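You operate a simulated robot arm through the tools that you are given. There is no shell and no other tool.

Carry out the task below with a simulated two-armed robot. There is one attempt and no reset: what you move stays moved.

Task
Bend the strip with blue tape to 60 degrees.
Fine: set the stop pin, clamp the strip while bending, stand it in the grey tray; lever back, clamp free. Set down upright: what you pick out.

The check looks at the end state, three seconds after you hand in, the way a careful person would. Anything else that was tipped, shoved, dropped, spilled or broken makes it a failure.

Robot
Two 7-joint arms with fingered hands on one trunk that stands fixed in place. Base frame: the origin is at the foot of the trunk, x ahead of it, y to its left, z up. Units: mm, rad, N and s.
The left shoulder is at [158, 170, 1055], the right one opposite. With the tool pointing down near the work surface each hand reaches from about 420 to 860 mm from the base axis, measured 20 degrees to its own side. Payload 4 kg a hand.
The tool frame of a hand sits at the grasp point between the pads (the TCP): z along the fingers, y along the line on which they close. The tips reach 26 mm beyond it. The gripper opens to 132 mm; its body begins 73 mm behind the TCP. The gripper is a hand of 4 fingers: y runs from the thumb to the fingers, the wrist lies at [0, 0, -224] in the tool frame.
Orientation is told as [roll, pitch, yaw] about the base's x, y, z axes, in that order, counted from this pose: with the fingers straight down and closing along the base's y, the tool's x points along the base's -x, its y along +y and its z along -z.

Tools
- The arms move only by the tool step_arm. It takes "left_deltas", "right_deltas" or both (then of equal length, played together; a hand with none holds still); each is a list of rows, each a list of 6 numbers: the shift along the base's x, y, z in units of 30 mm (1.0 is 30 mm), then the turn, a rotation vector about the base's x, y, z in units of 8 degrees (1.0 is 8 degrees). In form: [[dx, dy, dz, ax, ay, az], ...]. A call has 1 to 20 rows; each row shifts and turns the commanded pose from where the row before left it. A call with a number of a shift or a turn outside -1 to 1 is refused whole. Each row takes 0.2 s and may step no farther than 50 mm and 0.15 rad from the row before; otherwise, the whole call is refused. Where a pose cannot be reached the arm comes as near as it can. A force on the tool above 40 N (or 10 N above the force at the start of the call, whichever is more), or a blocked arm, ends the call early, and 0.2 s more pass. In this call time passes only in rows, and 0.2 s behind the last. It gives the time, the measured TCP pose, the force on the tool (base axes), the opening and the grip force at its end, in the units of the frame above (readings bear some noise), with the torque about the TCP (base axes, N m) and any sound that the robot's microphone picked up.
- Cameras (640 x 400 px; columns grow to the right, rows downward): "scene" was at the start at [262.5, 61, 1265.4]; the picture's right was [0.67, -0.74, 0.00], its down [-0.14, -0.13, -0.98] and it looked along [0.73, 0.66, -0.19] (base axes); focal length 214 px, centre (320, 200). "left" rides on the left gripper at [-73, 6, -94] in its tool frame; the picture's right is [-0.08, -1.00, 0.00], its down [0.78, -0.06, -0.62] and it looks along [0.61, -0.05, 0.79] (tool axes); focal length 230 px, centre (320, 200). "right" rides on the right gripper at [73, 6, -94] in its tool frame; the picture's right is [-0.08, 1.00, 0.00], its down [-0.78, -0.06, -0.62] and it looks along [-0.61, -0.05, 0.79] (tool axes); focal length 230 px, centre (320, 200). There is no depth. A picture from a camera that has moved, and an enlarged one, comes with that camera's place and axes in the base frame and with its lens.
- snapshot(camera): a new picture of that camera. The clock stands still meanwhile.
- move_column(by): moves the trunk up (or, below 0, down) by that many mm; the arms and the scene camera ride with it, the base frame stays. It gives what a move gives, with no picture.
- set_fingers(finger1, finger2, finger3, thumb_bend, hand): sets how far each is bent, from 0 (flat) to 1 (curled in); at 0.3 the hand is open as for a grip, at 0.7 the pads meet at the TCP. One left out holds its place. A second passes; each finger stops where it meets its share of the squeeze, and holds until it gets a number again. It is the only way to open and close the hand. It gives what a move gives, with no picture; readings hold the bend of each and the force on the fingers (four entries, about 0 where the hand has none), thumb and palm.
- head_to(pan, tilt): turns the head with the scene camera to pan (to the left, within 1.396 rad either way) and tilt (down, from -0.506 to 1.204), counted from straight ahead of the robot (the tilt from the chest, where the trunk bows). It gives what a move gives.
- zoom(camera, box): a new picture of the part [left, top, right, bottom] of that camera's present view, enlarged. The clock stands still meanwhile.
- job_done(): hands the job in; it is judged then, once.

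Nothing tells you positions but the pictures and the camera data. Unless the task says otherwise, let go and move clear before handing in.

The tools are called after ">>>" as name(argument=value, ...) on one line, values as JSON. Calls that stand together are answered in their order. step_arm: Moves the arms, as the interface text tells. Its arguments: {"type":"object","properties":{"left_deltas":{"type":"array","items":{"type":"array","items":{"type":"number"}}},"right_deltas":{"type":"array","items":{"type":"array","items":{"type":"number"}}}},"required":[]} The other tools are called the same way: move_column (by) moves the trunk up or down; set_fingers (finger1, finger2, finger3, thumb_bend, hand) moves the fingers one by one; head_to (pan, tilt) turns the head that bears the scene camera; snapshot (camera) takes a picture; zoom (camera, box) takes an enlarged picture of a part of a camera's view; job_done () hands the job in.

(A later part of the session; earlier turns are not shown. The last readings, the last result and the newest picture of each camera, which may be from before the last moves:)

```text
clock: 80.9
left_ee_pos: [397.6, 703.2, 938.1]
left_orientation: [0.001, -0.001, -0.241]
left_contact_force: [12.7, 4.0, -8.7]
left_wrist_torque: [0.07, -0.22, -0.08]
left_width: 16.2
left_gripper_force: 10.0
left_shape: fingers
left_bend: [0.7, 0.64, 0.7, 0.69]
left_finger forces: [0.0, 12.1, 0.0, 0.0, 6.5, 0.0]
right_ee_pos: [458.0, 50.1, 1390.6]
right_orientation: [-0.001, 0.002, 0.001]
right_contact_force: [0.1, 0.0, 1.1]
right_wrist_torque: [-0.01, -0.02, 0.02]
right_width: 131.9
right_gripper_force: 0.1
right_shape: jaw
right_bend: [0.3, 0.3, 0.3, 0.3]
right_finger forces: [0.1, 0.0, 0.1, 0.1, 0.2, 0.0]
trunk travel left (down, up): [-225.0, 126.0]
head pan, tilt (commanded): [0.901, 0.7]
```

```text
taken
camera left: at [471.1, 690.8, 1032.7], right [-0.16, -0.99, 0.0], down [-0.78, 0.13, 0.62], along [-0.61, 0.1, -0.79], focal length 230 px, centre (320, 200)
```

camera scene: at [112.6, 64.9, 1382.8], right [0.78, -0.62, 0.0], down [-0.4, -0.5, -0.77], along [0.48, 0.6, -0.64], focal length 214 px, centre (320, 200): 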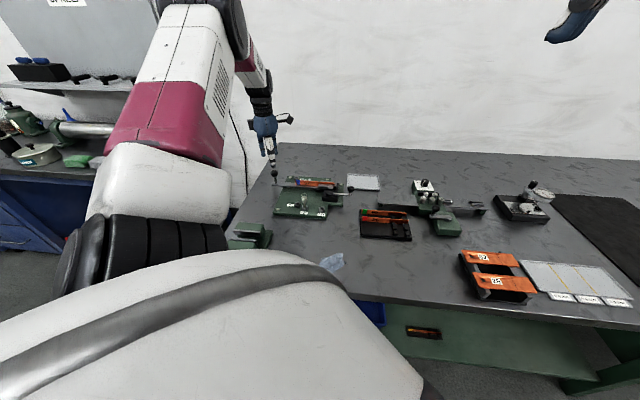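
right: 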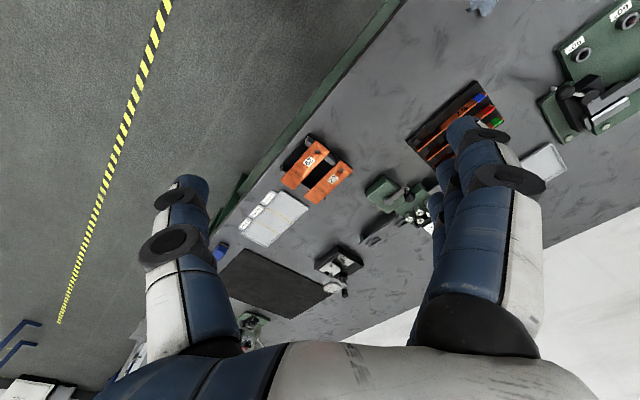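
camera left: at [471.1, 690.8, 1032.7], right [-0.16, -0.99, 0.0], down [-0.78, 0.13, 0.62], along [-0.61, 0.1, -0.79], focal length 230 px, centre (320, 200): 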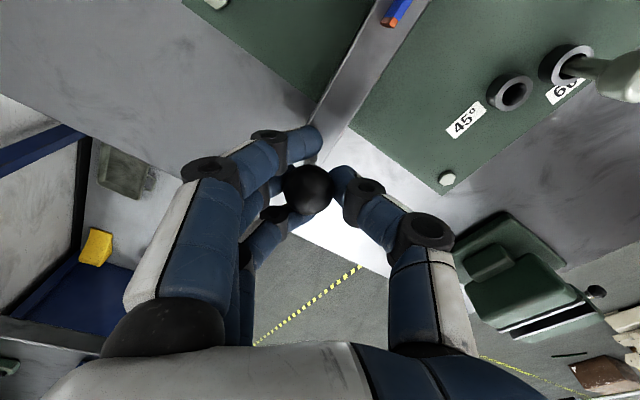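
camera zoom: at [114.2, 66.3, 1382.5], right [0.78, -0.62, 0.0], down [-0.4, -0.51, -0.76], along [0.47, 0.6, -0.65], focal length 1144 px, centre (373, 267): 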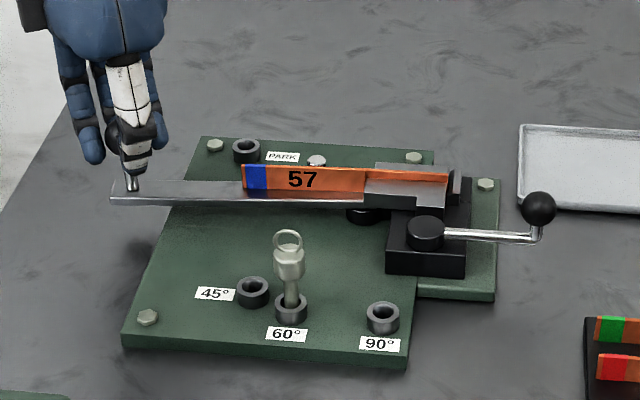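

The lever moves with ~12 N resistance and the strip begins to follow. I continue in steps.

>>> step_arm(left_deltas=[[-0.203, -0.337, 0, 0, 0, 0.375], [-0.213, -0.327, 0, 0, 0, 0.375], [-0.187, -0.343, 0, 0, 0, 0.375]])

>>> zoom(camera="scene", box=[260, 150, 360, 225])

>>> snapshot(camera="left")

```text
clock: 81.7
left_ee_pos: [378.2, 674.0, 937.7]
left_orientation: [-0.001, 0.002, -0.085]
left_contact_force: [10.1, 5.5, -7.1]
left_wrist_torque: [0.09, -0.15, -0.1]
left_width: 15.1
left_gripper_force: 8.5
left_shape: fingers
left_bend: [0.7, 0.63, 0.7, 0.69]
left_finger forces: [0.0, 12.0, 0.1, 0.0, 5.5, 0.1]
right_ee_pos: [459.6, 51.3, 1390.5]
right_orientation: [-0.002, 0.002, 0.0]
right_contact_force: [-0.1, -0.8, 0.1]
right_wrist_torque: [-0.02, -0.04, 0.0]
right_width: 132.1
right_gripper_force: 0.1
right_shape: jaw
right_bend: [0.3, 0.3, 0.3, 0.3]
right_finger forces: [0.1, 0.0, 0.1, 0.0, 0.0, 0.0]
trunk travel left (down, up): [-225.0, 126.0]
head pan, tilt (commanded): [0.901, 0.7]
```

```text
5.33 times, centred on (310, 188) of scene
camera zoom: at [114.2, 66.6, 1382.5], right [0.78, -0.62, 0.0], down [-0.4, -0.51, -0.76], along [0.47, 0.6, -0.65], focal length 1144 px, centre (373, 267)
```

zoom: 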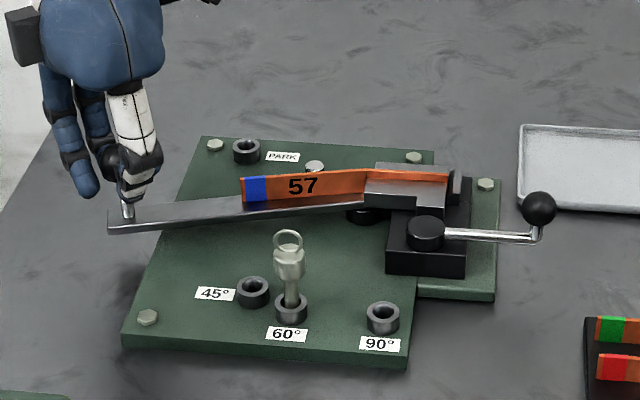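

```text
taken
camera left: at [452.3, 673.6, 1031.6], right [-0.01, -1.0, 0.0], down [-0.79, 0.01, 0.62], along [-0.62, 0.0, -0.79], focal length 230 px, centre (320, 200)
```

left: 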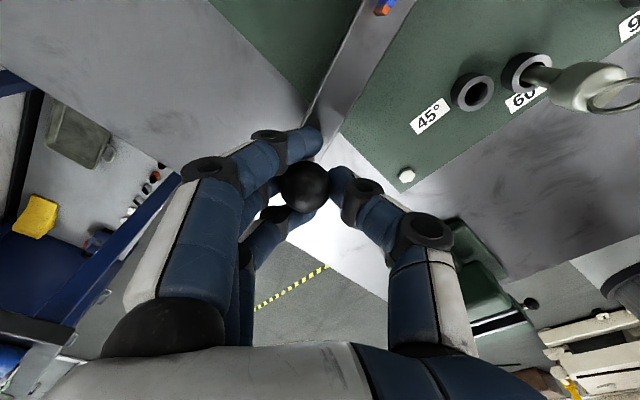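

The strip is bending at the jaw edge while its clamped part stays put, so the clamp holds. I continue the arc.

>>> step_arm(left_deltas=[[-0.163, -0.357, 0, 0, 0, 0.375], [-0.137, -0.363, 0, 0, 0, 0.375], [-0.113, -0.377, 0, 0, 0, 0.375], [-0.087, -0.38, 0, 0, 0, 0.375]])

>>> zoom(camera="scene", box=[260, 150, 360, 225])

>>> snapshot(camera="left")

```text
clock: 82.7
left_ee_pos: [363.4, 630.4, 939.0]
left_orientation: [-0.001, 0.0, 0.125]
left_contact_force: [6.8, 9.5, -8.5]
left_wrist_torque: [0.04, -0.15, -0.1]
left_width: 14.5
left_gripper_force: 8.8
left_shape: fingers
left_bend: [0.7, 0.62, 0.7, 0.7]
left_finger forces: [0.0, 13.1, 0.1, 0.0, 4.0, 0.0]
right_ee_pos: [458.6, 51.9, 1391.2]
right_orientation: [-0.002, 0.002, -0.001]
right_contact_force: [-0.3, -0.2, 0.8]
right_wrist_torque: [0.01, 0.0, 0.0]
right_width: 131.9
right_gripper_force: 0.1
right_shape: jaw
right_bend: [0.3, 0.3, 0.3, 0.3]
right_finger forces: [0.1, 0.0, 0.0, 0.0, 0.1, 0.1]
trunk travel left (down, up): [-225.0, 126.0]
head pan, tilt (commanded): [0.901, 0.7]
```

```text
5.33 times, centred on (310, 188) of scene
camera zoom: at [113.8, 67.1, 1382.5], right [0.78, -0.62, 0.0], down [-0.4, -0.51, -0.76], along [0.47, 0.6, -0.65], focal length 1144 px, centre (373, 267)
```

zoom: 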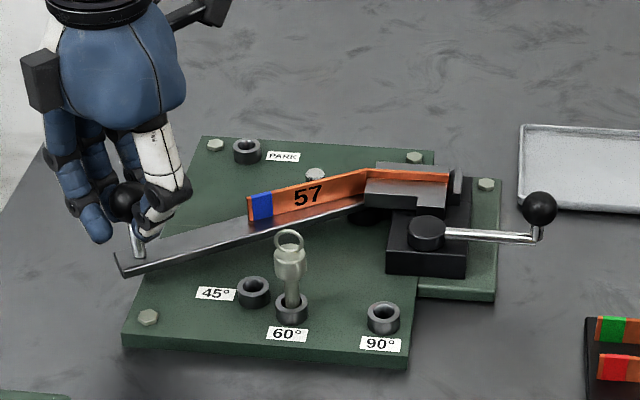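

```text
taken
camera left: at [435.0, 644.0, 1032.1], right [0.2, -0.98, 0.0], down [-0.77, -0.16, 0.62], along [-0.6, -0.13, -0.79], focal length 230 px, centre (320, 200)
```

left: 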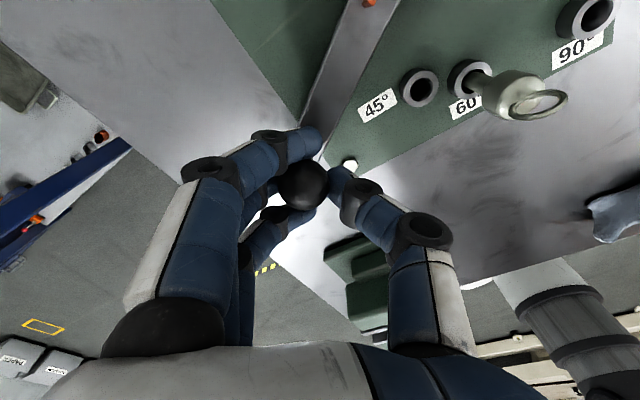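

About 31° reached, forces steady near 12 N. I continue.

>>> step_arm(left_deltas=[[-0.06, -0.387, 0, 0, 0, 0.375], [-0.03, -0.39, 0, 0, 0, 0.375], [-0.007, -0.39, 0, 0, 0, 0.375], [0.023, -0.39, 0, 0, 0, 0.375]])

>>> zoom(camera="scene", box=[260, 150, 360, 225])

>>> snapshot(camera="left")

```text
clock: 83.7
left_ee_pos: [360.6, 581.7, 936.5]
left_orientation: [-0.002, 0.0, 0.335]
left_contact_force: [3.7, 9.3, -5.1]
left_wrist_torque: [0.11, -0.07, -0.1]
left_width: 14.0
left_gripper_force: 7.5
left_shape: fingers
left_bend: [0.7, 0.62, 0.7, 0.71]
left_finger forces: [0.7, 10.9, 0.0, 0.1, 3.9, 0.0]
right_ee_pos: [458.4, 50.4, 1391.2]
right_orientation: [-0.001, 0.001, -0.001]
right_contact_force: [-0.6, -0.1, 0.5]
right_wrist_torque: [0.03, 0.04, -0.02]
right_width: 131.7
right_gripper_force: 0.0
right_shape: jaw
right_bend: [0.3, 0.3, 0.3, 0.3]
right_finger forces: [0.0, 0.0, 0.1, 0.0, 0.1, 0.1]
trunk travel left (down, up): [-225.0, 126.0]
head pan, tilt (commanded): [0.901, 0.7]
```

```text
5.33 times, centred on (310, 188) of scene
camera zoom: at [113.2, 66.8, 1382.6], right [0.78, -0.62, 0.0], down [-0.4, -0.51, -0.76], along [0.47, 0.6, -0.65], focal length 1144 px, centre (373, 267)
```

zoom: 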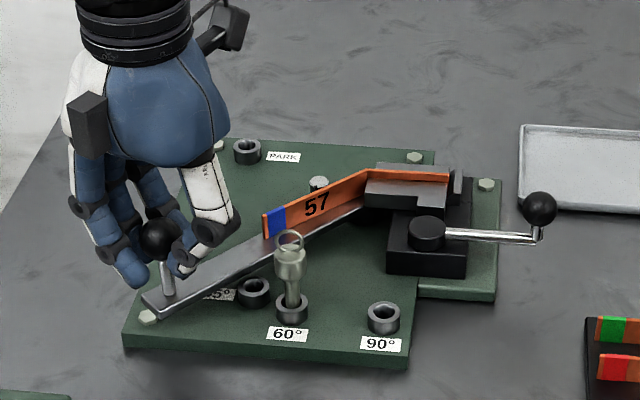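

```text
taken
camera left: at [427.5, 611.2, 1031.4], right [0.4, -0.92, 0.0], down [-0.72, -0.31, 0.62], along [-0.56, -0.25, -0.79], focal length 230 px, centre (320, 200)
```

left: 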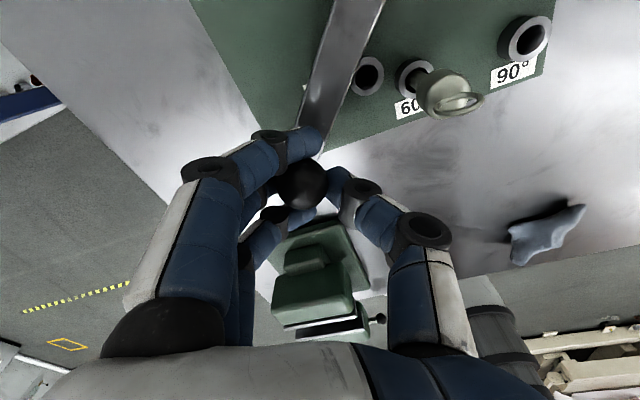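

About 48°. I continue carefully toward the stop pin.

>>> step_arm(left_deltas=[[0.05, -0.387, 0, 0, 0, 0.375], [0.077, -0.383, 0, 0, 0, 0.375]])

>>> zoom(camera="scene", box=[260, 150, 360, 225])

>>> snapshot(camera="left")

```text
clock: 84.3
left_ee_pos: [363.4, 559.2, 936.1]
left_orientation: [-0.004, 0.002, 0.436]
left_contact_force: [-0.7, 10.4, -3.4]
left_wrist_torque: [0.11, -0.05, -0.05]
left_width: 13.8
left_gripper_force: 7.1
left_shape: fingers
left_bend: [0.7, 0.63, 0.7, 0.71]
left_finger forces: [0.5, 11.3, 0.0, 0.1, 3.2, 0.0]
right_ee_pos: [457.8, 51.2, 1390.9]
right_orientation: [-0.001, 0.0, 0.001]
right_contact_force: [-0.6, 0.9, 0.7]
right_wrist_torque: [-0.01, 0.0, 0.01]
right_width: 131.9
right_gripper_force: 0.1
right_shape: jaw
right_bend: [0.3, 0.3, 0.3, 0.3]
right_finger forces: [0.0, 0.1, 0.1, 0.0, 0.0, 0.1]
trunk travel left (down, up): [-225.0, 126.0]
head pan, tilt (commanded): [0.901, 0.7]
```

```text
5.33 times, centred on (310, 188) of scene
camera zoom: at [112.7, 66.9, 1382.6], right [0.78, -0.62, 0.0], down [-0.4, -0.51, -0.76], along [0.47, 0.6, -0.65], focal length 1144 px, centre (373, 267)
```

zoom: 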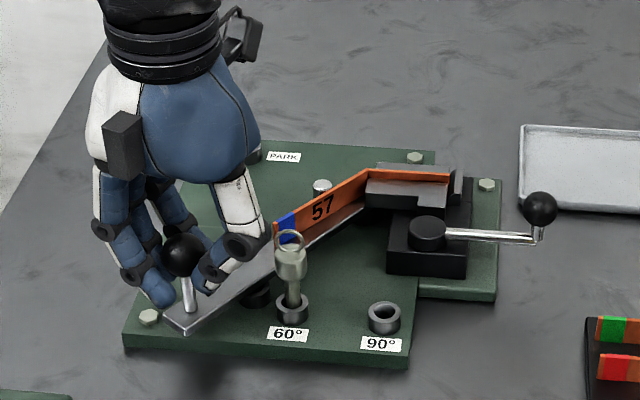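

```text
taken
camera left: at [427.5, 595.0, 1030.5], right [0.49, -0.87, 0.0], down [-0.68, -0.39, 0.62], along [-0.54, -0.31, -0.79], focal length 230 px, centre (320, 200)
```

left: 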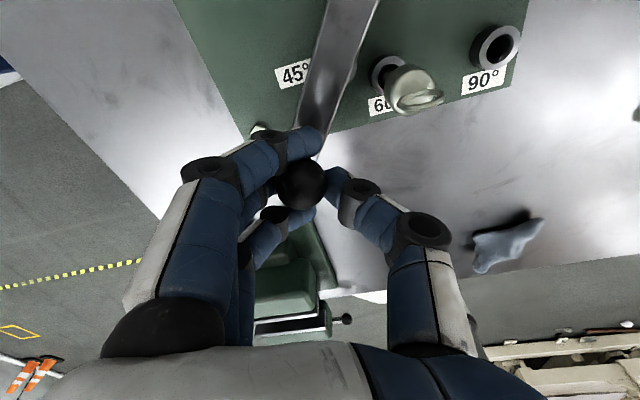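

Lever is close to the stop pin. One more step at a time.

>>> step_arm(left_deltas=[[0.103, -0.38, 0, 0, 0, 0.375]])

>>> zoom(camera="left", box=[270, 0, 470, 130])

>>> zoom(camera="scene", box=[280, 160, 340, 210])

```text
clock: 84.7
left_ee_pos: [366.6, 548.2, 936.9]
left_orientation: [-0.003, 0.002, 0.493]
left_contact_force: [-7.4, 9.3, -9.7]
left_wrist_torque: [0.11, 0.07, 0.06]
left_width: 13.6
left_gripper_force: 9.4
left_shape: fingers
left_bend: [0.7, 0.62, 0.7, 0.71]
left_finger forces: [0.4, 15.0, 0.1, 0.0, 2.7, 0.0]
right_ee_pos: [456.8, 51.1, 1390.5]
right_orientation: [-0.003, 0.0, -0.001]
right_contact_force: [-0.2, 0.8, 0.0]
right_wrist_torque: [0.0, -0.02, 0.01]
right_width: 131.9
right_gripper_force: 0.1
right_shape: jaw
right_bend: [0.3, 0.3, 0.3, 0.3]
right_finger forces: [0.0, 0.0, 0.0, 0.0, 0.0, 0.1]
trunk travel left (down, up): [-225.0, 126.0]
head pan, tilt (commanded): [0.901, 0.7]
```

```text
3.08 times, centred on (370, 65) of left
camera zoom: at [429.2, 588.0, 1030.9], right [0.54, -0.84, 0.0], down [-0.66, -0.42, 0.62], along [-0.52, -0.34, -0.79], focal length 708 px, centre (166, 615)
```

zoom: 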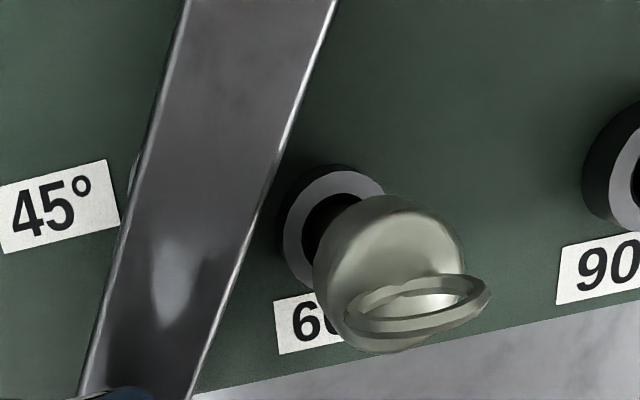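

```text
8.00 times, centred on (310, 185) of scene
camera zoom: at [112.4, 66.8, 1382.6], right [0.78, -0.62, 0.0], down [-0.4, -0.51, -0.76], along [0.48, 0.6, -0.64], focal length 1716 px, centre (400, 320)
```

zoom: 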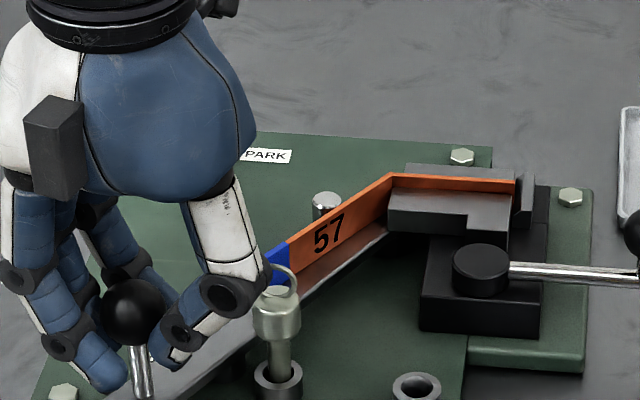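

A few mm left between lever and the pin's neck. I move on in smaller steps.

>>> step_arm(left_deltas=[[-0.005, -0.21, 0, 0, 0, 0.2], [0.06, -0.19, 0, 0, 0, 0.2]])

>>> zoom(camera="left", box=[270, 0, 470, 130])

>>> zoom(camera="scene", box=[280, 160, 340, 210])

```text
clock: 85.3
left_ee_pos: [369.0, 536.8, 936.6]
left_orientation: [-0.002, 0.0, 0.546]
left_contact_force: [-0.8, 11.6, -8.9]
left_wrist_torque: [0.04, -0.02, -0.05]
left_width: 13.5
left_gripper_force: 8.9
left_shape: fingers
left_bend: [0.7, 0.62, 0.7, 0.71]
left_finger forces: [2.1, 13.4, 0.1, 0.0, 2.9, 0.0]
right_ee_pos: [458.2, 51.6, 1391.6]
right_orientation: [0.0, 0.001, -0.001]
right_contact_force: [-0.3, 0.5, -0.3]
right_wrist_torque: [-0.01, 0.0, -0.02]
right_width: 131.9
right_gripper_force: 0.0
right_shape: jaw
right_bend: [0.3, 0.3, 0.3, 0.3]
right_finger forces: [0.1, 0.0, 0.0, 0.1, 0.0, 0.1]
trunk travel left (down, up): [-225.0, 126.0]
head pan, tilt (commanded): [0.901, 0.7]
```

```text
3.08 times, centred on (370, 65) of left
camera zoom: at [429.7, 578.9, 1031.4], right [0.58, -0.81, 0.0], down [-0.64, -0.46, 0.62], along [-0.5, -0.36, -0.79], focal length 708 px, centre (166, 615)
```

zoom: 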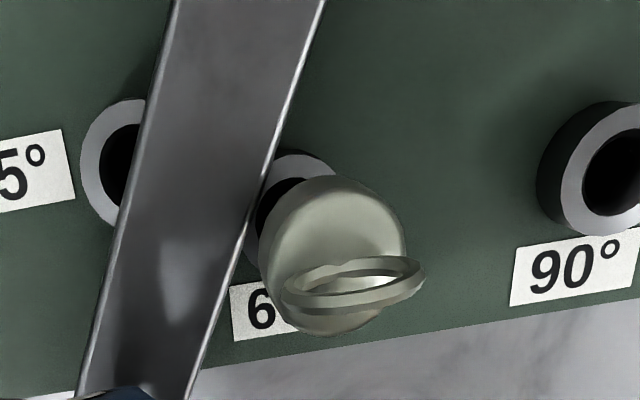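

```text
8.00 times, centred on (310, 185) of scene
camera zoom: at [112.9, 67.5, 1382.6], right [0.78, -0.62, 0.0], down [-0.4, -0.51, -0.76], along [0.47, 0.6, -0.65], focal length 1716 px, centre (400, 320)
```

zoom: 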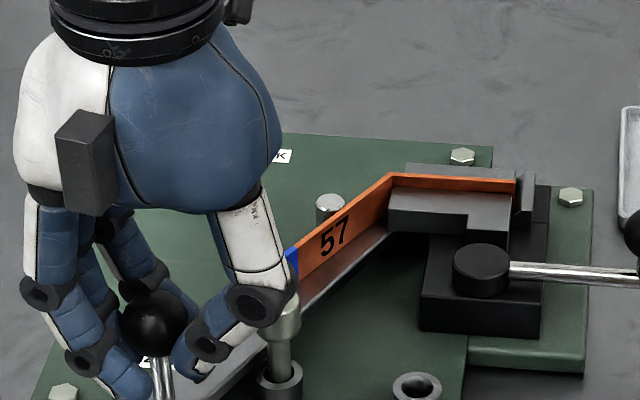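

The lever is nearly at the pin's neck. I press on in small steps until the force rises.

>>> step_arm(left_deltas=[[0.04, -0.14, 0, 0, 0, 0.15]])

>>> zoom(camera="left", box=[270, 0, 470, 130])

```text
clock: 85.7
left_ee_pos: [371.5, 532.8, 938.5]
left_orientation: [-0.002, 0.0, 0.567]
left_contact_force: [1.7, 12.1, -9.6]
left_wrist_torque: [0.07, -0.06, -0.12]
left_width: 13.8
left_gripper_force: 9.4
left_shape: fingers
left_bend: [0.7, 0.62, 0.7, 0.71]
left_finger forces: [3.2, 13.1, 0.1, 0.0, 2.8, 0.1]
right_ee_pos: [456.7, 52.3, 1390.3]
right_orientation: [0.0, -0.001, 0.001]
right_contact_force: [0.0, -0.6, 0.6]
right_wrist_torque: [0.05, 0.04, 0.0]
right_width: 131.9
right_gripper_force: 0.0
right_shape: jaw
right_bend: [0.3, 0.3, 0.3, 0.3]
right_finger forces: [0.1, 0.0, 0.0, 0.0, 0.1, 0.1]
trunk travel left (down, up): [-225.0, 126.0]
head pan, tilt (commanded): [0.901, 0.7]
```

```text
3.08 times, centred on (370, 65) of left
camera zoom: at [430.0, 576.5, 1031.4], right [0.6, -0.8, 0.0], down [-0.63, -0.47, 0.62], along [-0.49, -0.37, -0.79], focal length 708 px, centre (166, 615)
```

zoom: 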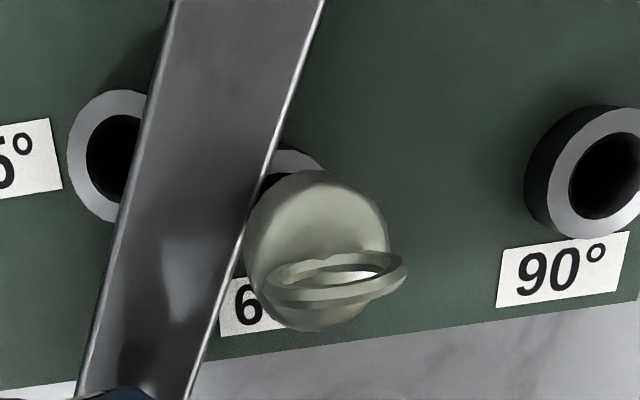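

>>> step_arm(left_deltas=[[0.045, -0.13, 0, 0, 0, 0.15], [0, 0, 0, 0, 0, 0]])

>>> zoom(camera="left", box=[270, 0, 470, 130])

>>> zoom(camera="scene", box=[280, 160, 340, 210])

```text
clock: 86.3
left_ee_pos: [371.5, 529.8, 937.0]
left_orientation: [-0.001, 0.001, 0.588]
left_contact_force: [1.9, 16.5, -8.6]
left_wrist_torque: [0.13, -0.07, -0.14]
left_width: 13.8
left_gripper_force: 10.4
left_shape: fingers
left_bend: [0.69, 0.62, 0.7, 0.72]
left_finger forces: [6.2, 12.3, 0.1, 0.0, 1.8, 0.1]
right_ee_pos: [457.7, 52.1, 1390.4]
right_orientation: [-0.002, 0.001, -0.002]
right_contact_force: [-0.3, 0.1, 0.2]
right_wrist_torque: [0.03, 0.0, 0.0]
right_width: 131.6
right_gripper_force: 0.1
right_shape: jaw
right_bend: [0.3, 0.3, 0.3, 0.3]
right_finger forces: [0.0, 0.1, 0.1, 0.0, 0.1, 0.0]
trunk travel left (down, up): [-225.0, 126.0]
head pan, tilt (commanded): [0.901, 0.7]
```

```text
3.08 times, centred on (370, 65) of left
camera zoom: at [430.0, 573.9, 1031.3], right [0.62, -0.79, 0.0], down [-0.62, -0.49, 0.62], along [-0.48, -0.38, -0.79], focal length 708 px, centre (166, 615)
```

zoom: 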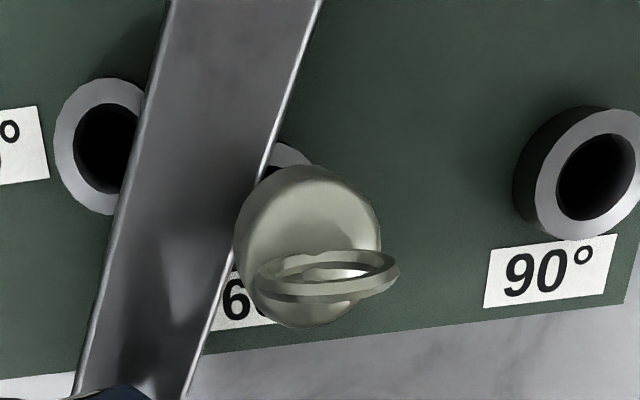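

```text
8.00 times, centred on (310, 185) of scene
camera zoom: at [113.1, 67.9, 1382.6], right [0.78, -0.62, 0.0], down [-0.4, -0.51, -0.76], along [0.47, 0.6, -0.65], focal length 1716 px, centre (400, 320)
```

zoom: 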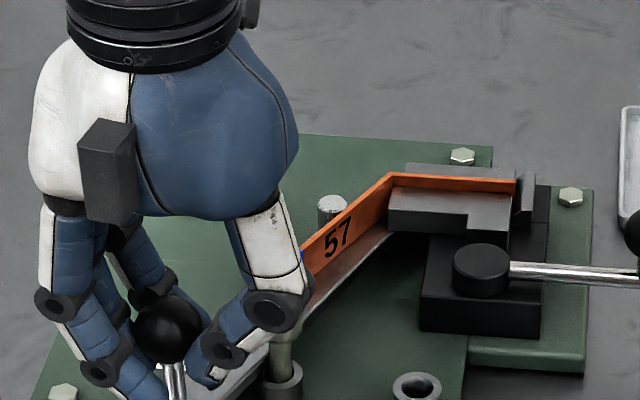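

The force is rising (16.5 N) as the lever meets the pin. I press a little more to confirm it is firmly on the stop.

>>> step_arm(left_deltas=[[0.045, -0.13, 0, 0, 0, 0], [0, 0, 0, 0, 0, 0]])

>>> zoom(camera="left", box=[270, 0, 470, 130])

>>> zoom(camera="scene", box=[280, 160, 340, 210])

```text
clock: 86.9
left_ee_pos: [372.4, 526.1, 937.5]
left_orientation: [-0.001, 0.003, 0.588]
left_contact_force: [-3.5, 18.6, -6.1]
left_wrist_torque: [0.21, 0.02, -0.02]
left_width: 15.7
left_gripper_force: 9.3
left_shape: fingers
left_bend: [0.66, 0.61, 0.7, 0.73]
left_finger forces: [5.3, 12.4, 0.0, 0.1, 0.2, 0.0]
right_ee_pos: [457.0, 52.8, 1390.7]
right_orientation: [-0.002, 0.0, 0.0]
right_contact_force: [-1.0, 0.5, 0.2]
right_wrist_torque: [0.0, -0.03, 0.01]
right_width: 131.8
right_gripper_force: 0.1
right_shape: jaw
right_bend: [0.3, 0.3, 0.3, 0.3]
right_finger forces: [0.0, 0.1, 0.1, 0.1, 0.0, 0.0]
trunk travel left (down, up): [-225.0, 126.0]
head pan, tilt (commanded): [0.901, 0.7]
```

```text
3.08 times, centred on (370, 65) of left
camera zoom: at [430.0, 570.3, 1030.8], right [0.62, -0.79, 0.0], down [-0.62, -0.48, 0.62], along [-0.49, -0.38, -0.79], focal length 708 px, centre (166, 615)
```

zoom: 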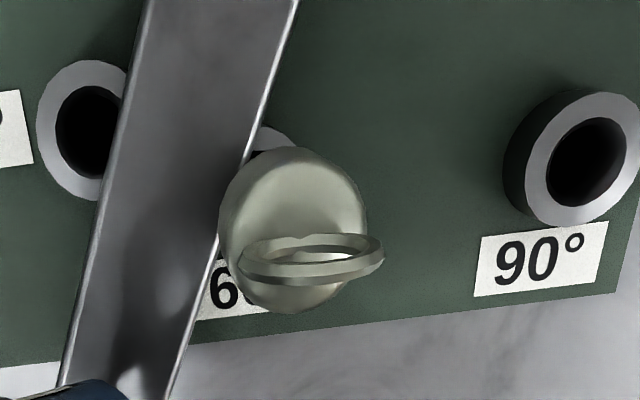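

```text
8.00 times, centred on (310, 185) of scene
camera zoom: at [112.3, 68.0, 1382.6], right [0.78, -0.62, 0.0], down [-0.4, -0.51, -0.76], along [0.48, 0.6, -0.65], focal length 1716 px, centre (400, 320)
```

zoom: 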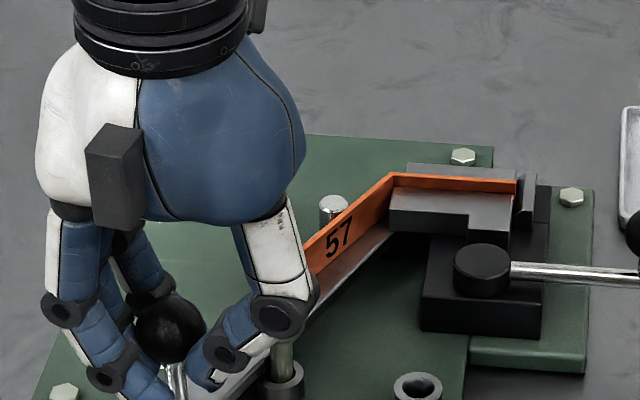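

The lever angle no longer changes while force grows, so it is on the stop. Now I bring the lever back along the same arc.

>>> step_arm(left_deltas=[[-0.09, 0.45, 0, 0, 0, -0.42], [-0.133, 0.427, 0, 0, 0, -0.42], [-0.1, 0.433, 0, 0, 0, -0.42], [-0.067, 0.44, 0, 0, 0, -0.42]])

>>> zoom(camera="scene", box=[260, 150, 360, 225])

>>> snapshot(camera="left")

```text
clock: 87.9
left_ee_pos: [359.7, 575.4, 936.7]
left_orientation: [-0.004, 0.002, 0.355]
left_contact_force: [-22.2, -1.7, -12.1]
left_wrist_torque: [-0.2, 0.3, 0.22]
left_width: 14.1
left_gripper_force: 12.3
left_shape: fingers
left_bend: [0.7, 0.63, 0.7, 0.71]
left_finger forces: [0.0, 19.1, 0.0, 0.0, 6.5, 0.1]
right_ee_pos: [457.4, 50.2, 1391.4]
right_orientation: [0.0, -0.002, 0.0]
right_contact_force: [-0.4, 0.5, -0.3]
right_wrist_torque: [0.03, 0.02, 0.02]
right_width: 131.9
right_gripper_force: 0.1
right_shape: jaw
right_bend: [0.3, 0.3, 0.3, 0.3]
right_finger forces: [0.0, 0.0, 0.0, 0.0, 0.0, 0.1]
trunk travel left (down, up): [-225.0, 126.0]
head pan, tilt (commanded): [0.901, 0.7]
```

```text
5.33 times, centred on (310, 188) of scene
camera zoom: at [110.2, 66.3, 1382.9], right [0.78, -0.62, 0.0], down [-0.4, -0.51, -0.77], along [0.48, 0.6, -0.64], focal length 1144 px, centre (373, 267)
```

zoom: 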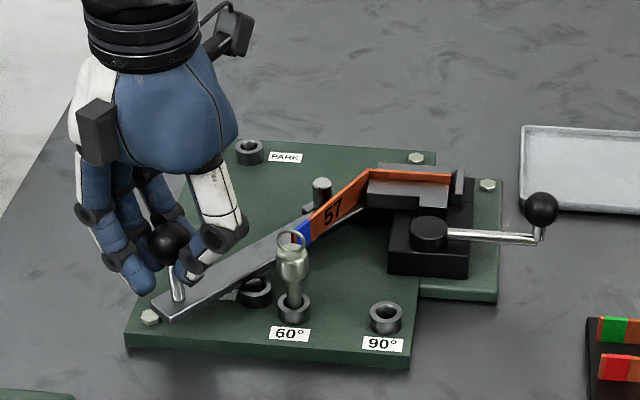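

```text
taken
camera left: at [425.8, 606.2, 1030.4], right [0.42, -0.91, 0.0], down [-0.71, -0.33, 0.62], along [-0.56, -0.26, -0.79], focal length 230 px, centre (320, 200)
```

left: 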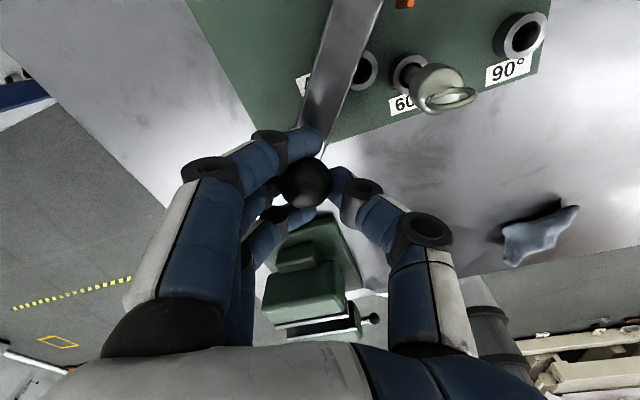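

The strip keeps its bend and the lever comes back; there is some sideways strain, so I shift the hand ~4 mm outward and continue.

>>> step_arm(left_deltas=[[-0.14, 0.44, 0, 0, 0, -0.42], [-0.05, 0.443, 0, 0, 0, -0.42]])

>>> snapshot(camera="left")

```text
clock: 88.5
left_ee_pos: [356.9, 602.4, 938.3]
left_orientation: [-0.001, -0.001, 0.233]
left_contact_force: [-9.5, 0.9, -15.7]
left_wrist_torque: [-0.21, 0.15, 0.05]
left_width: 14.5
left_gripper_force: 11.7
left_shape: fingers
left_bend: [0.7, 0.63, 0.7, 0.7]
left_finger forces: [0.8, 15.0, 0.0, 0.1, 6.9, 0.0]
right_ee_pos: [459.2, 50.2, 1389.7]
right_orientation: [0.0, 0.002, 0.0]
right_contact_force: [-0.9, -0.3, -0.4]
right_wrist_torque: [0.04, 0.02, 0.0]
right_width: 131.9
right_gripper_force: 0.0
right_shape: jaw
right_bend: [0.3, 0.3, 0.3, 0.3]
right_finger forces: [0.1, 0.0, 0.1, 0.1, 0.1, 0.0]
trunk travel left (down, up): [-225.0, 126.0]
head pan, tilt (commanded): [0.901, 0.7]
```

```text
taken
camera left: at [426.1, 625.0, 1031.5], right [0.31, -0.95, 0.0], down [-0.75, -0.24, 0.62], along [-0.59, -0.19, -0.79], focal length 230 px, centre (320, 200)
```

left: 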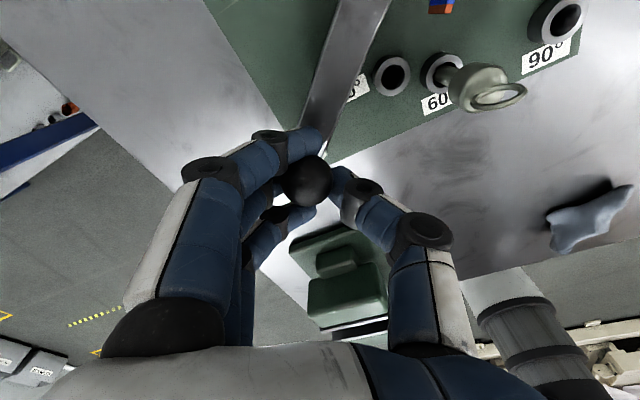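

Better. I ease the squeeze a bit and continue the return.

>>> set_fingers(hand="left", finger2=0.69, thumb_bend=0.7)

>>> step_arm(left_deltas=[[0.0, 0.443, 0, 0, 0, -0.42], [0.05, 0.44, 0, 0, 0, -0.42], [0.09, 0.43, 0, 0, 0, -0.42], [0.13, 0.423, 0, 0, 0, -0.42]])

>>> snapshot(camera="left")

>>> zoom(camera="scene", box=[260, 150, 360, 225])

```text
clock: 89.5
left_ee_pos: [355.6, 602.3, 936.7]
left_orientation: [-0.001, -0.001, 0.236]
left_contact_force: [-2.3, 0.5, -7.1]
left_wrist_torque: [-0.09, 0.04, 0.02]
left_width: 15.2
left_gripper_force: 5.5
left_shape: fingers
left_bend: [0.7, 0.62, 0.7, 0.69]
left_finger forces: [1.3, 7.3, 0.0, 0.0, 1.7, 0.0]
right_ee_pos: [457.7, 50.5, 1391.5]
right_orientation: [0.0, 0.0, 0.001]
right_contact_force: [-0.1, 0.0, -0.2]
right_wrist_torque: [-0.02, 0.01, -0.01]
right_width: 132.0
right_gripper_force: 0.0
right_shape: jaw
right_bend: [0.3, 0.3, 0.3, 0.3]
right_finger forces: [0.1, 0.0, 0.0, 0.0, 0.1, 0.0]
trunk travel left (down, up): [-225.0, 126.0]
head pan, tilt (commanded): [0.901, 0.7]
```

```text
clock: 90.5
left_ee_pos: [364.6, 654.5, 937.4]
left_orientation: [-0.002, -0.001, 0.0]
left_contact_force: [0.6, 0.2, -4.8]
left_wrist_torque: [-0.1, 0.02, -0.04]
left_width: 15.7
left_gripper_force: 4.7
left_shape: fingers
left_bend: [0.7, 0.63, 0.7, 0.69]
left_finger forces: [0.3, 5.3, 0.0, 0.1, 2.8, 0.1]
right_ee_pos: [458.9, 49.5, 1391.4]
right_orientation: [-0.001, 0.001, -0.001]
right_contact_force: [0.1, 0.6, 0.4]
right_wrist_torque: [0.0, -0.02, -0.02]
right_width: 132.3
right_gripper_force: 0.1
right_shape: jaw
right_bend: [0.3, 0.3, 0.3, 0.3]
right_finger forces: [0.0, 0.1, 0.0, 0.1, 0.0, 0.0]
trunk travel left (down, up): [-225.0, 126.0]
head pan, tilt (commanded): [0.901, 0.7]
```

```text
taken
camera left: at [437.4, 659.6, 1031.4], right [0.08, -1.0, 0.0], down [-0.78, -0.06, 0.62], along [-0.61, -0.05, -0.79], focal length 230 px, centre (320, 200)
```

left: 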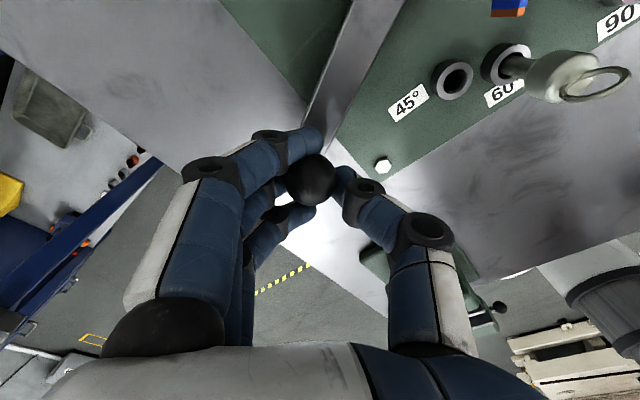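

```text
5.33 times, centred on (310, 188) of scene
camera zoom: at [112.8, 65.8, 1382.7], right [0.78, -0.62, 0.0], down [-0.4, -0.51, -0.76], along [0.47, 0.6, -0.64], focal length 1144 px, centre (373, 267)
```

zoom: 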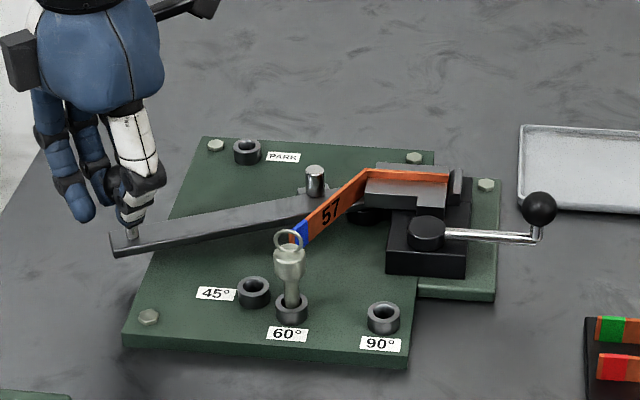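

The lever is about half back, forces low, and the strip keeps its 60° bend. I bring it back the rest of the way.

>>> step_arm(left_deltas=[[0.187, 0.423, 0, 0, 0, -0.417], [0.197, 0.41, 0, 0, 0, -0.417], [0.23, 0.39, 0, 0, 0, -0.417], [0.26, 0.377, 0, 0, 0, -0.417]])

>>> step_arm(left_deltas=[[0.29, 0.35, 0, 0, 0, -0.417], [0.28, 0.3, 0, 0, 0, -0.3]])

>>> zoom(camera="scene", box=[240, 140, 360, 230])

>>> snapshot(camera="left")

```text
clock: 91.5
left_ee_pos: [388.1, 702.9, 939.4]
left_orientation: [-0.004, 0.001, -0.233]
left_contact_force: [-1.8, 1.2, -9.6]
left_wrist_torque: [-0.07, 0.05, 0.01]
left_width: 16.1
left_gripper_force: 5.1
left_shape: fingers
left_bend: [0.7, 0.62, 0.7, 0.69]
left_finger forces: [0.4, 6.0, 0.0, 0.1, 3.8, 0.0]
right_ee_pos: [457.6, 50.4, 1391.0]
right_orientation: [0.0, -0.001, 0.0]
right_contact_force: [-0.3, -0.3, 0.2]
right_wrist_torque: [-0.03, -0.02, 0.02]
right_width: 131.8
right_gripper_force: 0.1
right_shape: jaw
right_bend: [0.3, 0.3, 0.3, 0.3]
right_finger forces: [0.1, 0.0, 0.1, 0.0, 0.0, 0.1]
trunk travel left (down, up): [-225.0, 126.0]
head pan, tilt (commanded): [0.901, 0.7]
```

```text
clock: 92.1
left_ee_pos: [405.1, 722.7, 941.1]
left_orientation: [-0.003, -0.001, -0.332]
left_contact_force: [-8.9, -3.2, -4.1]
left_wrist_torque: [-0.05, 0.15, -0.04]
left_width: 19.3
left_gripper_force: 6.1
left_shape: fingers
left_bend: [0.7, 0.65, 0.7, 0.67]
left_finger forces: [0.1, 3.1, 0.0, 0.1, 9.0, 0.1]
right_ee_pos: [456.3, 49.4, 1392.0]
right_orientation: [0.0, 0.0, 0.0]
right_contact_force: [-0.6, -0.8, -0.1]
right_wrist_torque: [0.01, -0.02, 0.02]
right_width: 132.1
right_gripper_force: 0.0
right_shape: jaw
right_bend: [0.3, 0.3, 0.3, 0.3]
right_finger forces: [0.0, 0.1, 0.1, 0.0, 0.0, 0.1]
trunk travel left (down, up): [-225.0, 126.0]
head pan, tilt (commanded): [0.901, 0.7]
```

```text
4.44 times, centred on (300, 185) of scene
camera zoom: at [111.2, 65.0, 1383.0], right [0.78, -0.62, 0.0], down [-0.4, -0.5, -0.77], along [0.48, 0.6, -0.64], focal length 953 px, centre (409, 267)
```

zoom: 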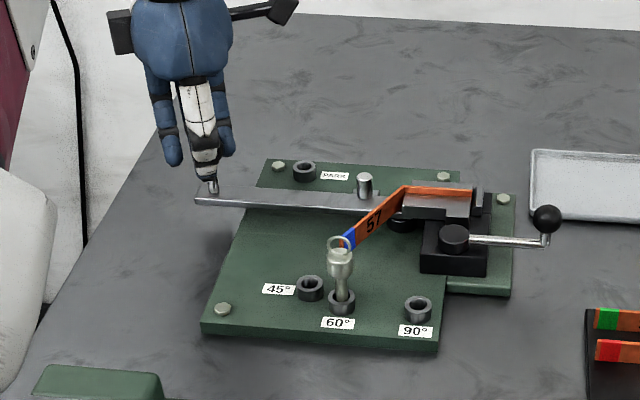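

```text
taken
camera left: at [476.1, 704.2, 1034.2], right [-0.25, -0.97, 0.0], down [-0.76, 0.2, 0.62], along [-0.6, 0.15, -0.79], focal length 230 px, centre (320, 200)
```

left: 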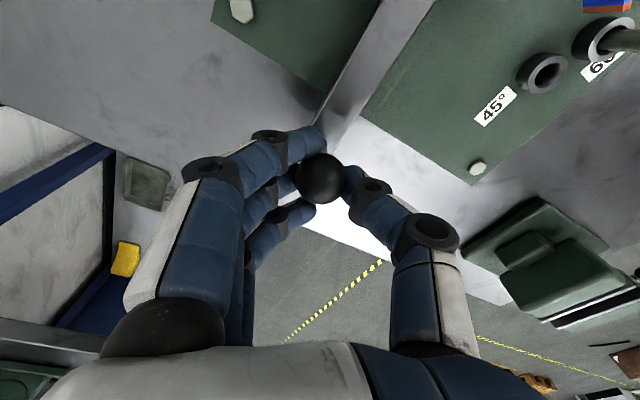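

The lever meets its rest stop (thumb force 9 N). I give a last small nudge and then open the hand.

>>> step_arm(left_deltas=[[0.07, 0.07, 0, 0, 0, 0], [0, 0, 0, 0, 0, 0]])

>>> set_fingers(hand="left", finger1=0.5, finger2=0.5, finger3=0.5, thumb_bend=0.5)

>>> step_arm(left_deltas=[[0, 0, 0.5, 0, 0, 0], [0, 0, 0.8, 0, 0, 0], [0, 0, 0.9, 0, 0, 0], [0, 0, 0.6, 0, 0, 0]])

>>> zoom(camera="scene", box=[240, 140, 360, 230])

>>> snapshot(camera="left")

```text
clock: 92.7
left_ee_pos: [406.8, 724.7, 939.7]
left_orientation: [-0.002, -0.001, -0.331]
left_contact_force: [-16.3, -4.1, 0.5]
left_wrist_torque: [-0.07, 0.27, -0.13]
left_width: 20.8
left_gripper_force: 7.4
left_shape: fingers
left_bend: [0.7, 0.66, 0.7, 0.67]
left_finger forces: [0.1, 2.8, 0.0, 0.1, 12.0, 0.0]
right_ee_pos: [455.3, 50.0, 1391.6]
right_orientation: [-0.001, -0.002, -0.001]
right_contact_force: [-0.2, -0.2, -0.4]
right_wrist_torque: [0.02, 0.02, -0.01]
right_width: 132.1
right_gripper_force: 0.1
right_shape: jaw
right_bend: [0.3, 0.3, 0.3, 0.3]
right_finger forces: [0.1, 0.0, 0.0, 0.1, 0.1, 0.0]
trunk travel left (down, up): [-225.0, 126.0]
head pan, tilt (commanded): [0.901, 0.7]
```

```text
clock: 93.7
left_ee_pos: [409.8, 726.2, 939.6]
left_orientation: [-0.001, -0.001, -0.332]
left_contact_force: [0.4, -0.4, -0.2]
left_wrist_torque: [0.01, -0.01, 0.01]
left_width: 69.8
left_gripper_force: 0.0
left_shape: fingers
left_bend: [0.5, 0.5, 0.5, 0.5]
left_finger forces: [0.0, 0.0, 0.0, 0.1, 0.0, 0.1]
right_ee_pos: [457.4, 49.0, 1390.6]
right_orientation: [-0.002, 0.0, 0.0]
right_contact_force: [0.3, 0.6, 0.2]
right_wrist_torque: [0.0, 0.01, 0.0]
right_width: 131.8
right_gripper_force: 0.0
right_shape: jaw
right_bend: [0.3, 0.3, 0.3, 0.3]
right_finger forces: [0.0, 0.1, 0.1, 0.0, 0.1, 0.0]
trunk travel left (down, up): [-225.0, 126.0]
head pan, tilt (commanded): [0.901, 0.7]
```

```text
clock: 94.7
left_ee_pos: [409.5, 722.1, 1023.2]
left_orientation: [0.0, 0.0, -0.332]
left_contact_force: [-0.4, 0.1, 0.0]
left_wrist_torque: [-0.02, 0.03, -0.02]
left_width: 69.9
left_gripper_force: 0.0
left_shape: fingers
left_bend: [0.5, 0.5, 0.5, 0.5]
left_finger forces: [0.0, 0.1, 0.0, 0.0, 0.0, 0.1]
right_ee_pos: [458.1, 49.6, 1389.9]
right_orientation: [0.0, 0.0, 0.001]
right_contact_force: [-0.3, 0.2, -0.2]
right_wrist_torque: [0.0, 0.01, 0.0]
right_width: 131.5
right_gripper_force: 0.0
right_shape: jaw
right_bend: [0.3, 0.3, 0.3, 0.3]
right_finger forces: [0.0, 0.1, 0.1, 0.1, 0.0, 0.0]
trunk travel left (down, up): [-225.0, 126.0]
head pan, tilt (commanded): [0.901, 0.7]
```

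```text
4.44 times, centred on (300, 185) of scene
camera zoom: at [112.4, 65.0, 1382.8], right [0.78, -0.62, 0.0], down [-0.4, -0.5, -0.77], along [0.48, 0.6, -0.64], focal length 953 px, centre (409, 267)
```

zoom: 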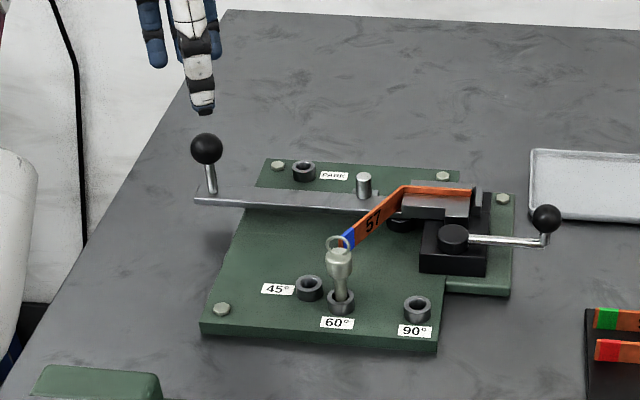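

```text
taken
camera left: at [480.2, 702.1, 1117.5], right [-0.25, -0.97, 0.0], down [-0.76, 0.2, 0.62], along [-0.6, 0.15, -0.79], focal length 230 px, centre (320, 200)
```

left: 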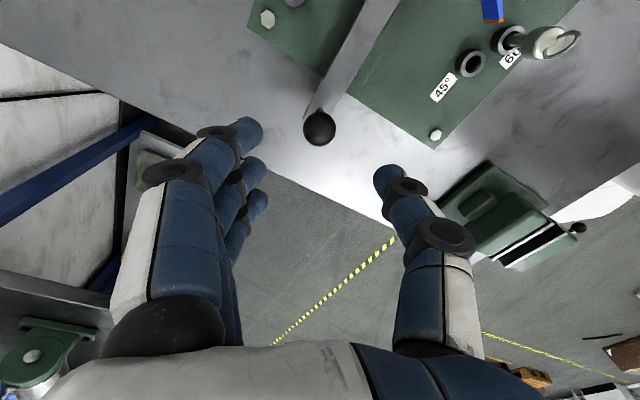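

Lever is back at its rest (ball at the same pixel direction as at the start). I move over for a top view of the bend to judge the angle.

>>> step_arm(left_deltas=[[0.4, -0.6, 0.1, 0, 0, 0.9], [0.4, -0.6, 0.1, 0, 0, 0.9], [0.4, -0.6, 0.1, 0, 0, 0.9], [0.4, -0.6, 0.1, 0, 0, 0.9], [0.4, -0.6, 0.1, 0, 0, 0.9], [0.4, -0.6, 0, 0, 0, 0.9], [0.4, -0.6, 0, 0, 0, 0.9], [0.4, -0.6, 0, 0, 0, 0.9], [0.4, -0.6, 0, 0, 0, 0.9], [0, 0, 0, 0, 0, 0]])

>>> snapshot(camera="left")

>>> zoom(camera="left", box=[160, 0, 400, 150])

```text
clock: 96.9
left_ee_pos: [518.1, 562.1, 1038.1]
left_orientation: [-0.002, 0.001, 0.801]
left_contact_force: [-0.5, 0.0, 0.3]
left_wrist_torque: [-0.03, 0.04, 0.0]
left_width: 70.2
left_gripper_force: 0.1
left_shape: fingers
left_bend: [0.5, 0.5, 0.5, 0.5]
left_finger forces: [0.0, 0.1, 0.0, 0.1, 0.0, 0.1]
right_ee_pos: [456.2, 49.1, 1390.4]
right_orientation: [0.0, 0.0, 0.0]
right_contact_force: [-0.6, -0.5, -0.4]
right_wrist_torque: [-0.02, 0.03, -0.02]
right_width: 131.9
right_gripper_force: 0.0
right_shape: jaw
right_bend: [0.3, 0.3, 0.3, 0.3]
right_finger forces: [0.0, 0.1, 0.1, 0.0, 0.1, 0.0]
trunk travel left (down, up): [-225.0, 126.0]
head pan, tilt (commanded): [0.901, 0.7]
```

```text
taken
camera left: at [564.4, 618.4, 1132.3], right [0.77, -0.64, 0.0], down [-0.5, -0.61, 0.62], along [-0.39, -0.48, -0.79], focal length 230 px, centre (320, 200)
```

left: 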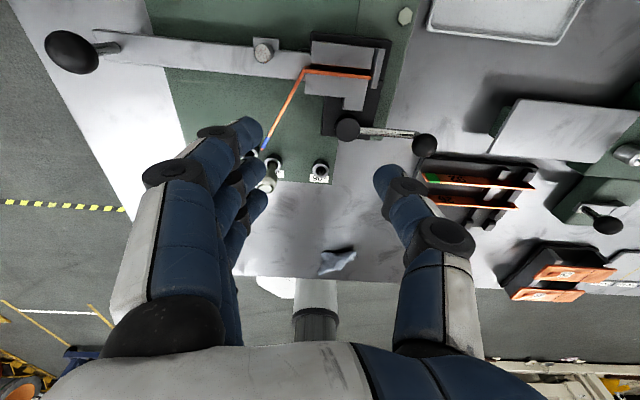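

```text
2.67 times, centred on (280, 75) of left
camera zoom: at [564.4, 618.4, 1132.3], right [0.77, -0.64, 0.0], down [-0.5, -0.61, 0.62], along [-0.39, -0.48, -0.79], focal length 614 px, centre (427, 533)
```

zoom: 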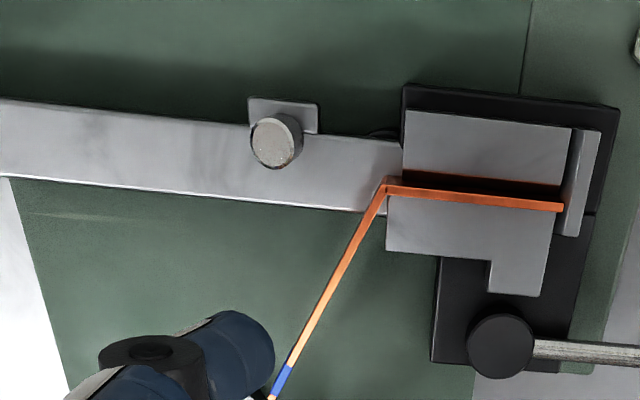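

The bend looks close to 60°. I zoom in for a more exact angle.

>>> zoom(camera="left", box=[256, 56, 380, 156])

```text
4.00 times, centred on (318, 106) of left
camera zoom: at [564.4, 618.4, 1132.3], right [0.77, -0.64, 0.0], down [-0.5, -0.61, 0.62], along [-0.39, -0.48, -0.79], focal length 920 px, centre (328, 576)
```

zoom: 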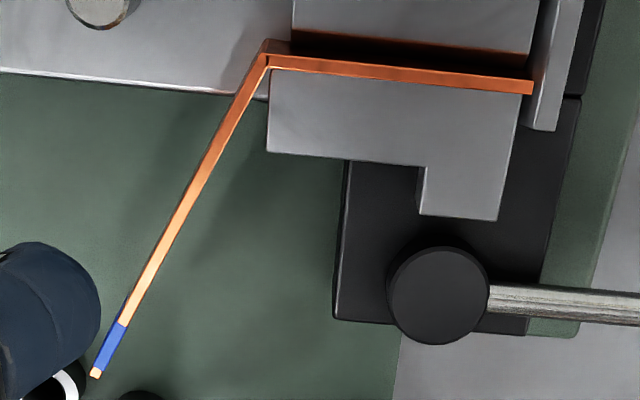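

The bend measures about 61° from here, within my measuring error of 60°. Now I take the left hand back over the clamp ball (582, 476) with yaw 135° to loosen the clamp only slightly at first.

>>> step_arm(left_deltas=[[0.178, -0.236, 0, 0, 0, 0.927], [0.178, -0.236, 0, 0, 0, 0.927], [0.178, -0.236, 0, 0, 0, 0.927], [0.178, -0.236, 0, 0, 0, 0.927], [0.178, -0.236, 0, 0, 0, 0.927], [0.178, -0.236, 0, 0, 0, 0.927], [0.178, -0.236, 0, 0, 0, 0.927], [0.178, -0.236, 0, 0, 0, 0.927], [0.178, -0.236, 0, 0, 0, 0.927], [0.178, -0.236, -0.3, 0, 0, 0.927], [0.178, -0.236, -0.4, 0, 0, 0.927], [0.178, -0.236, -0.5, 0, 0, 0.927], [0, 0, 0, 0, 0, 0]])

>>> snapshot(camera="left")

>>> zoom(camera="scene", box=[280, 130, 400, 230])

```text
clock: 99.7
left_ee_pos: [581.3, 477.9, 1003.6]
left_orientation: [-0.002, 0.003, 2.354]
left_contact_force: [-0.4, 0.1, -0.3]
left_wrist_torque: [0.01, -0.02, 0.0]
left_width: 69.8
left_gripper_force: 0.1
left_shape: fingers
left_bend: [0.5, 0.5, 0.5, 0.5]
left_finger forces: [0.0, 0.0, 0.0, 0.0, 0.1, 0.0]
right_ee_pos: [456.8, 49.6, 1391.8]
right_orientation: [0.0, 0.0, -0.001]
right_contact_force: [-0.1, -0.3, 0.2]
right_wrist_torque: [0.03, -0.02, -0.04]
right_width: 132.1
right_gripper_force: 0.1
right_shape: jaw
right_bend: [0.3, 0.3, 0.3, 0.3]
right_finger forces: [0.0, 0.0, 0.1, 0.0, 0.0, 0.1]
trunk travel left (down, up): [-225.0, 126.0]
head pan, tilt (commanded): [0.901, 0.7]
```

```text
taken
camera left: at [526.2, 524.7, 1096.9], right [0.65, 0.76, 0.0], down [0.6, -0.51, 0.62], along [0.47, -0.4, -0.79], focal length 230 px, centre (320, 200)
```

left: 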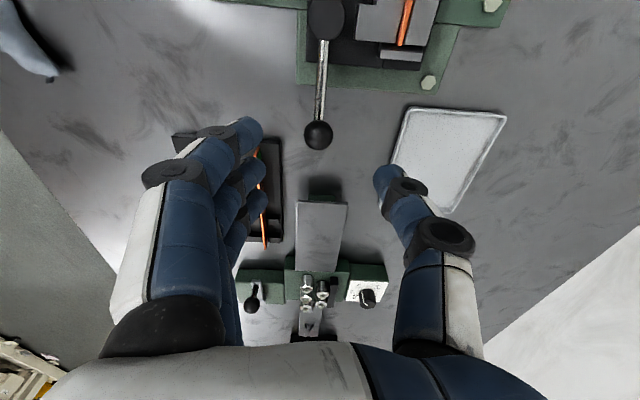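

```text
4.00 times, centred on (340, 180) of scene
camera zoom: at [111.8, 65.6, 1382.9], right [0.78, -0.62, 0.0], down [-0.4, -0.51, -0.77], along [0.48, 0.6, -0.64], focal length 858 px, centre (240, 280)
```

zoom: 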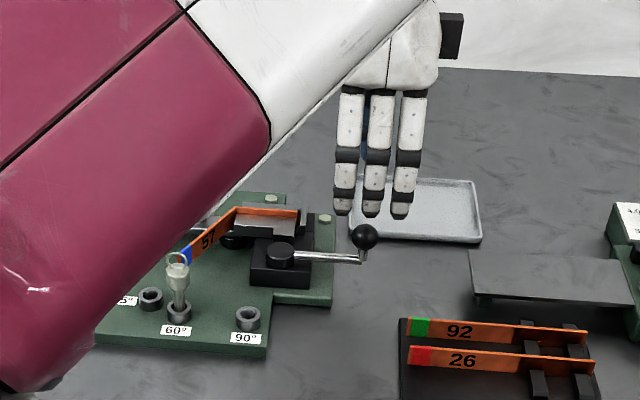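

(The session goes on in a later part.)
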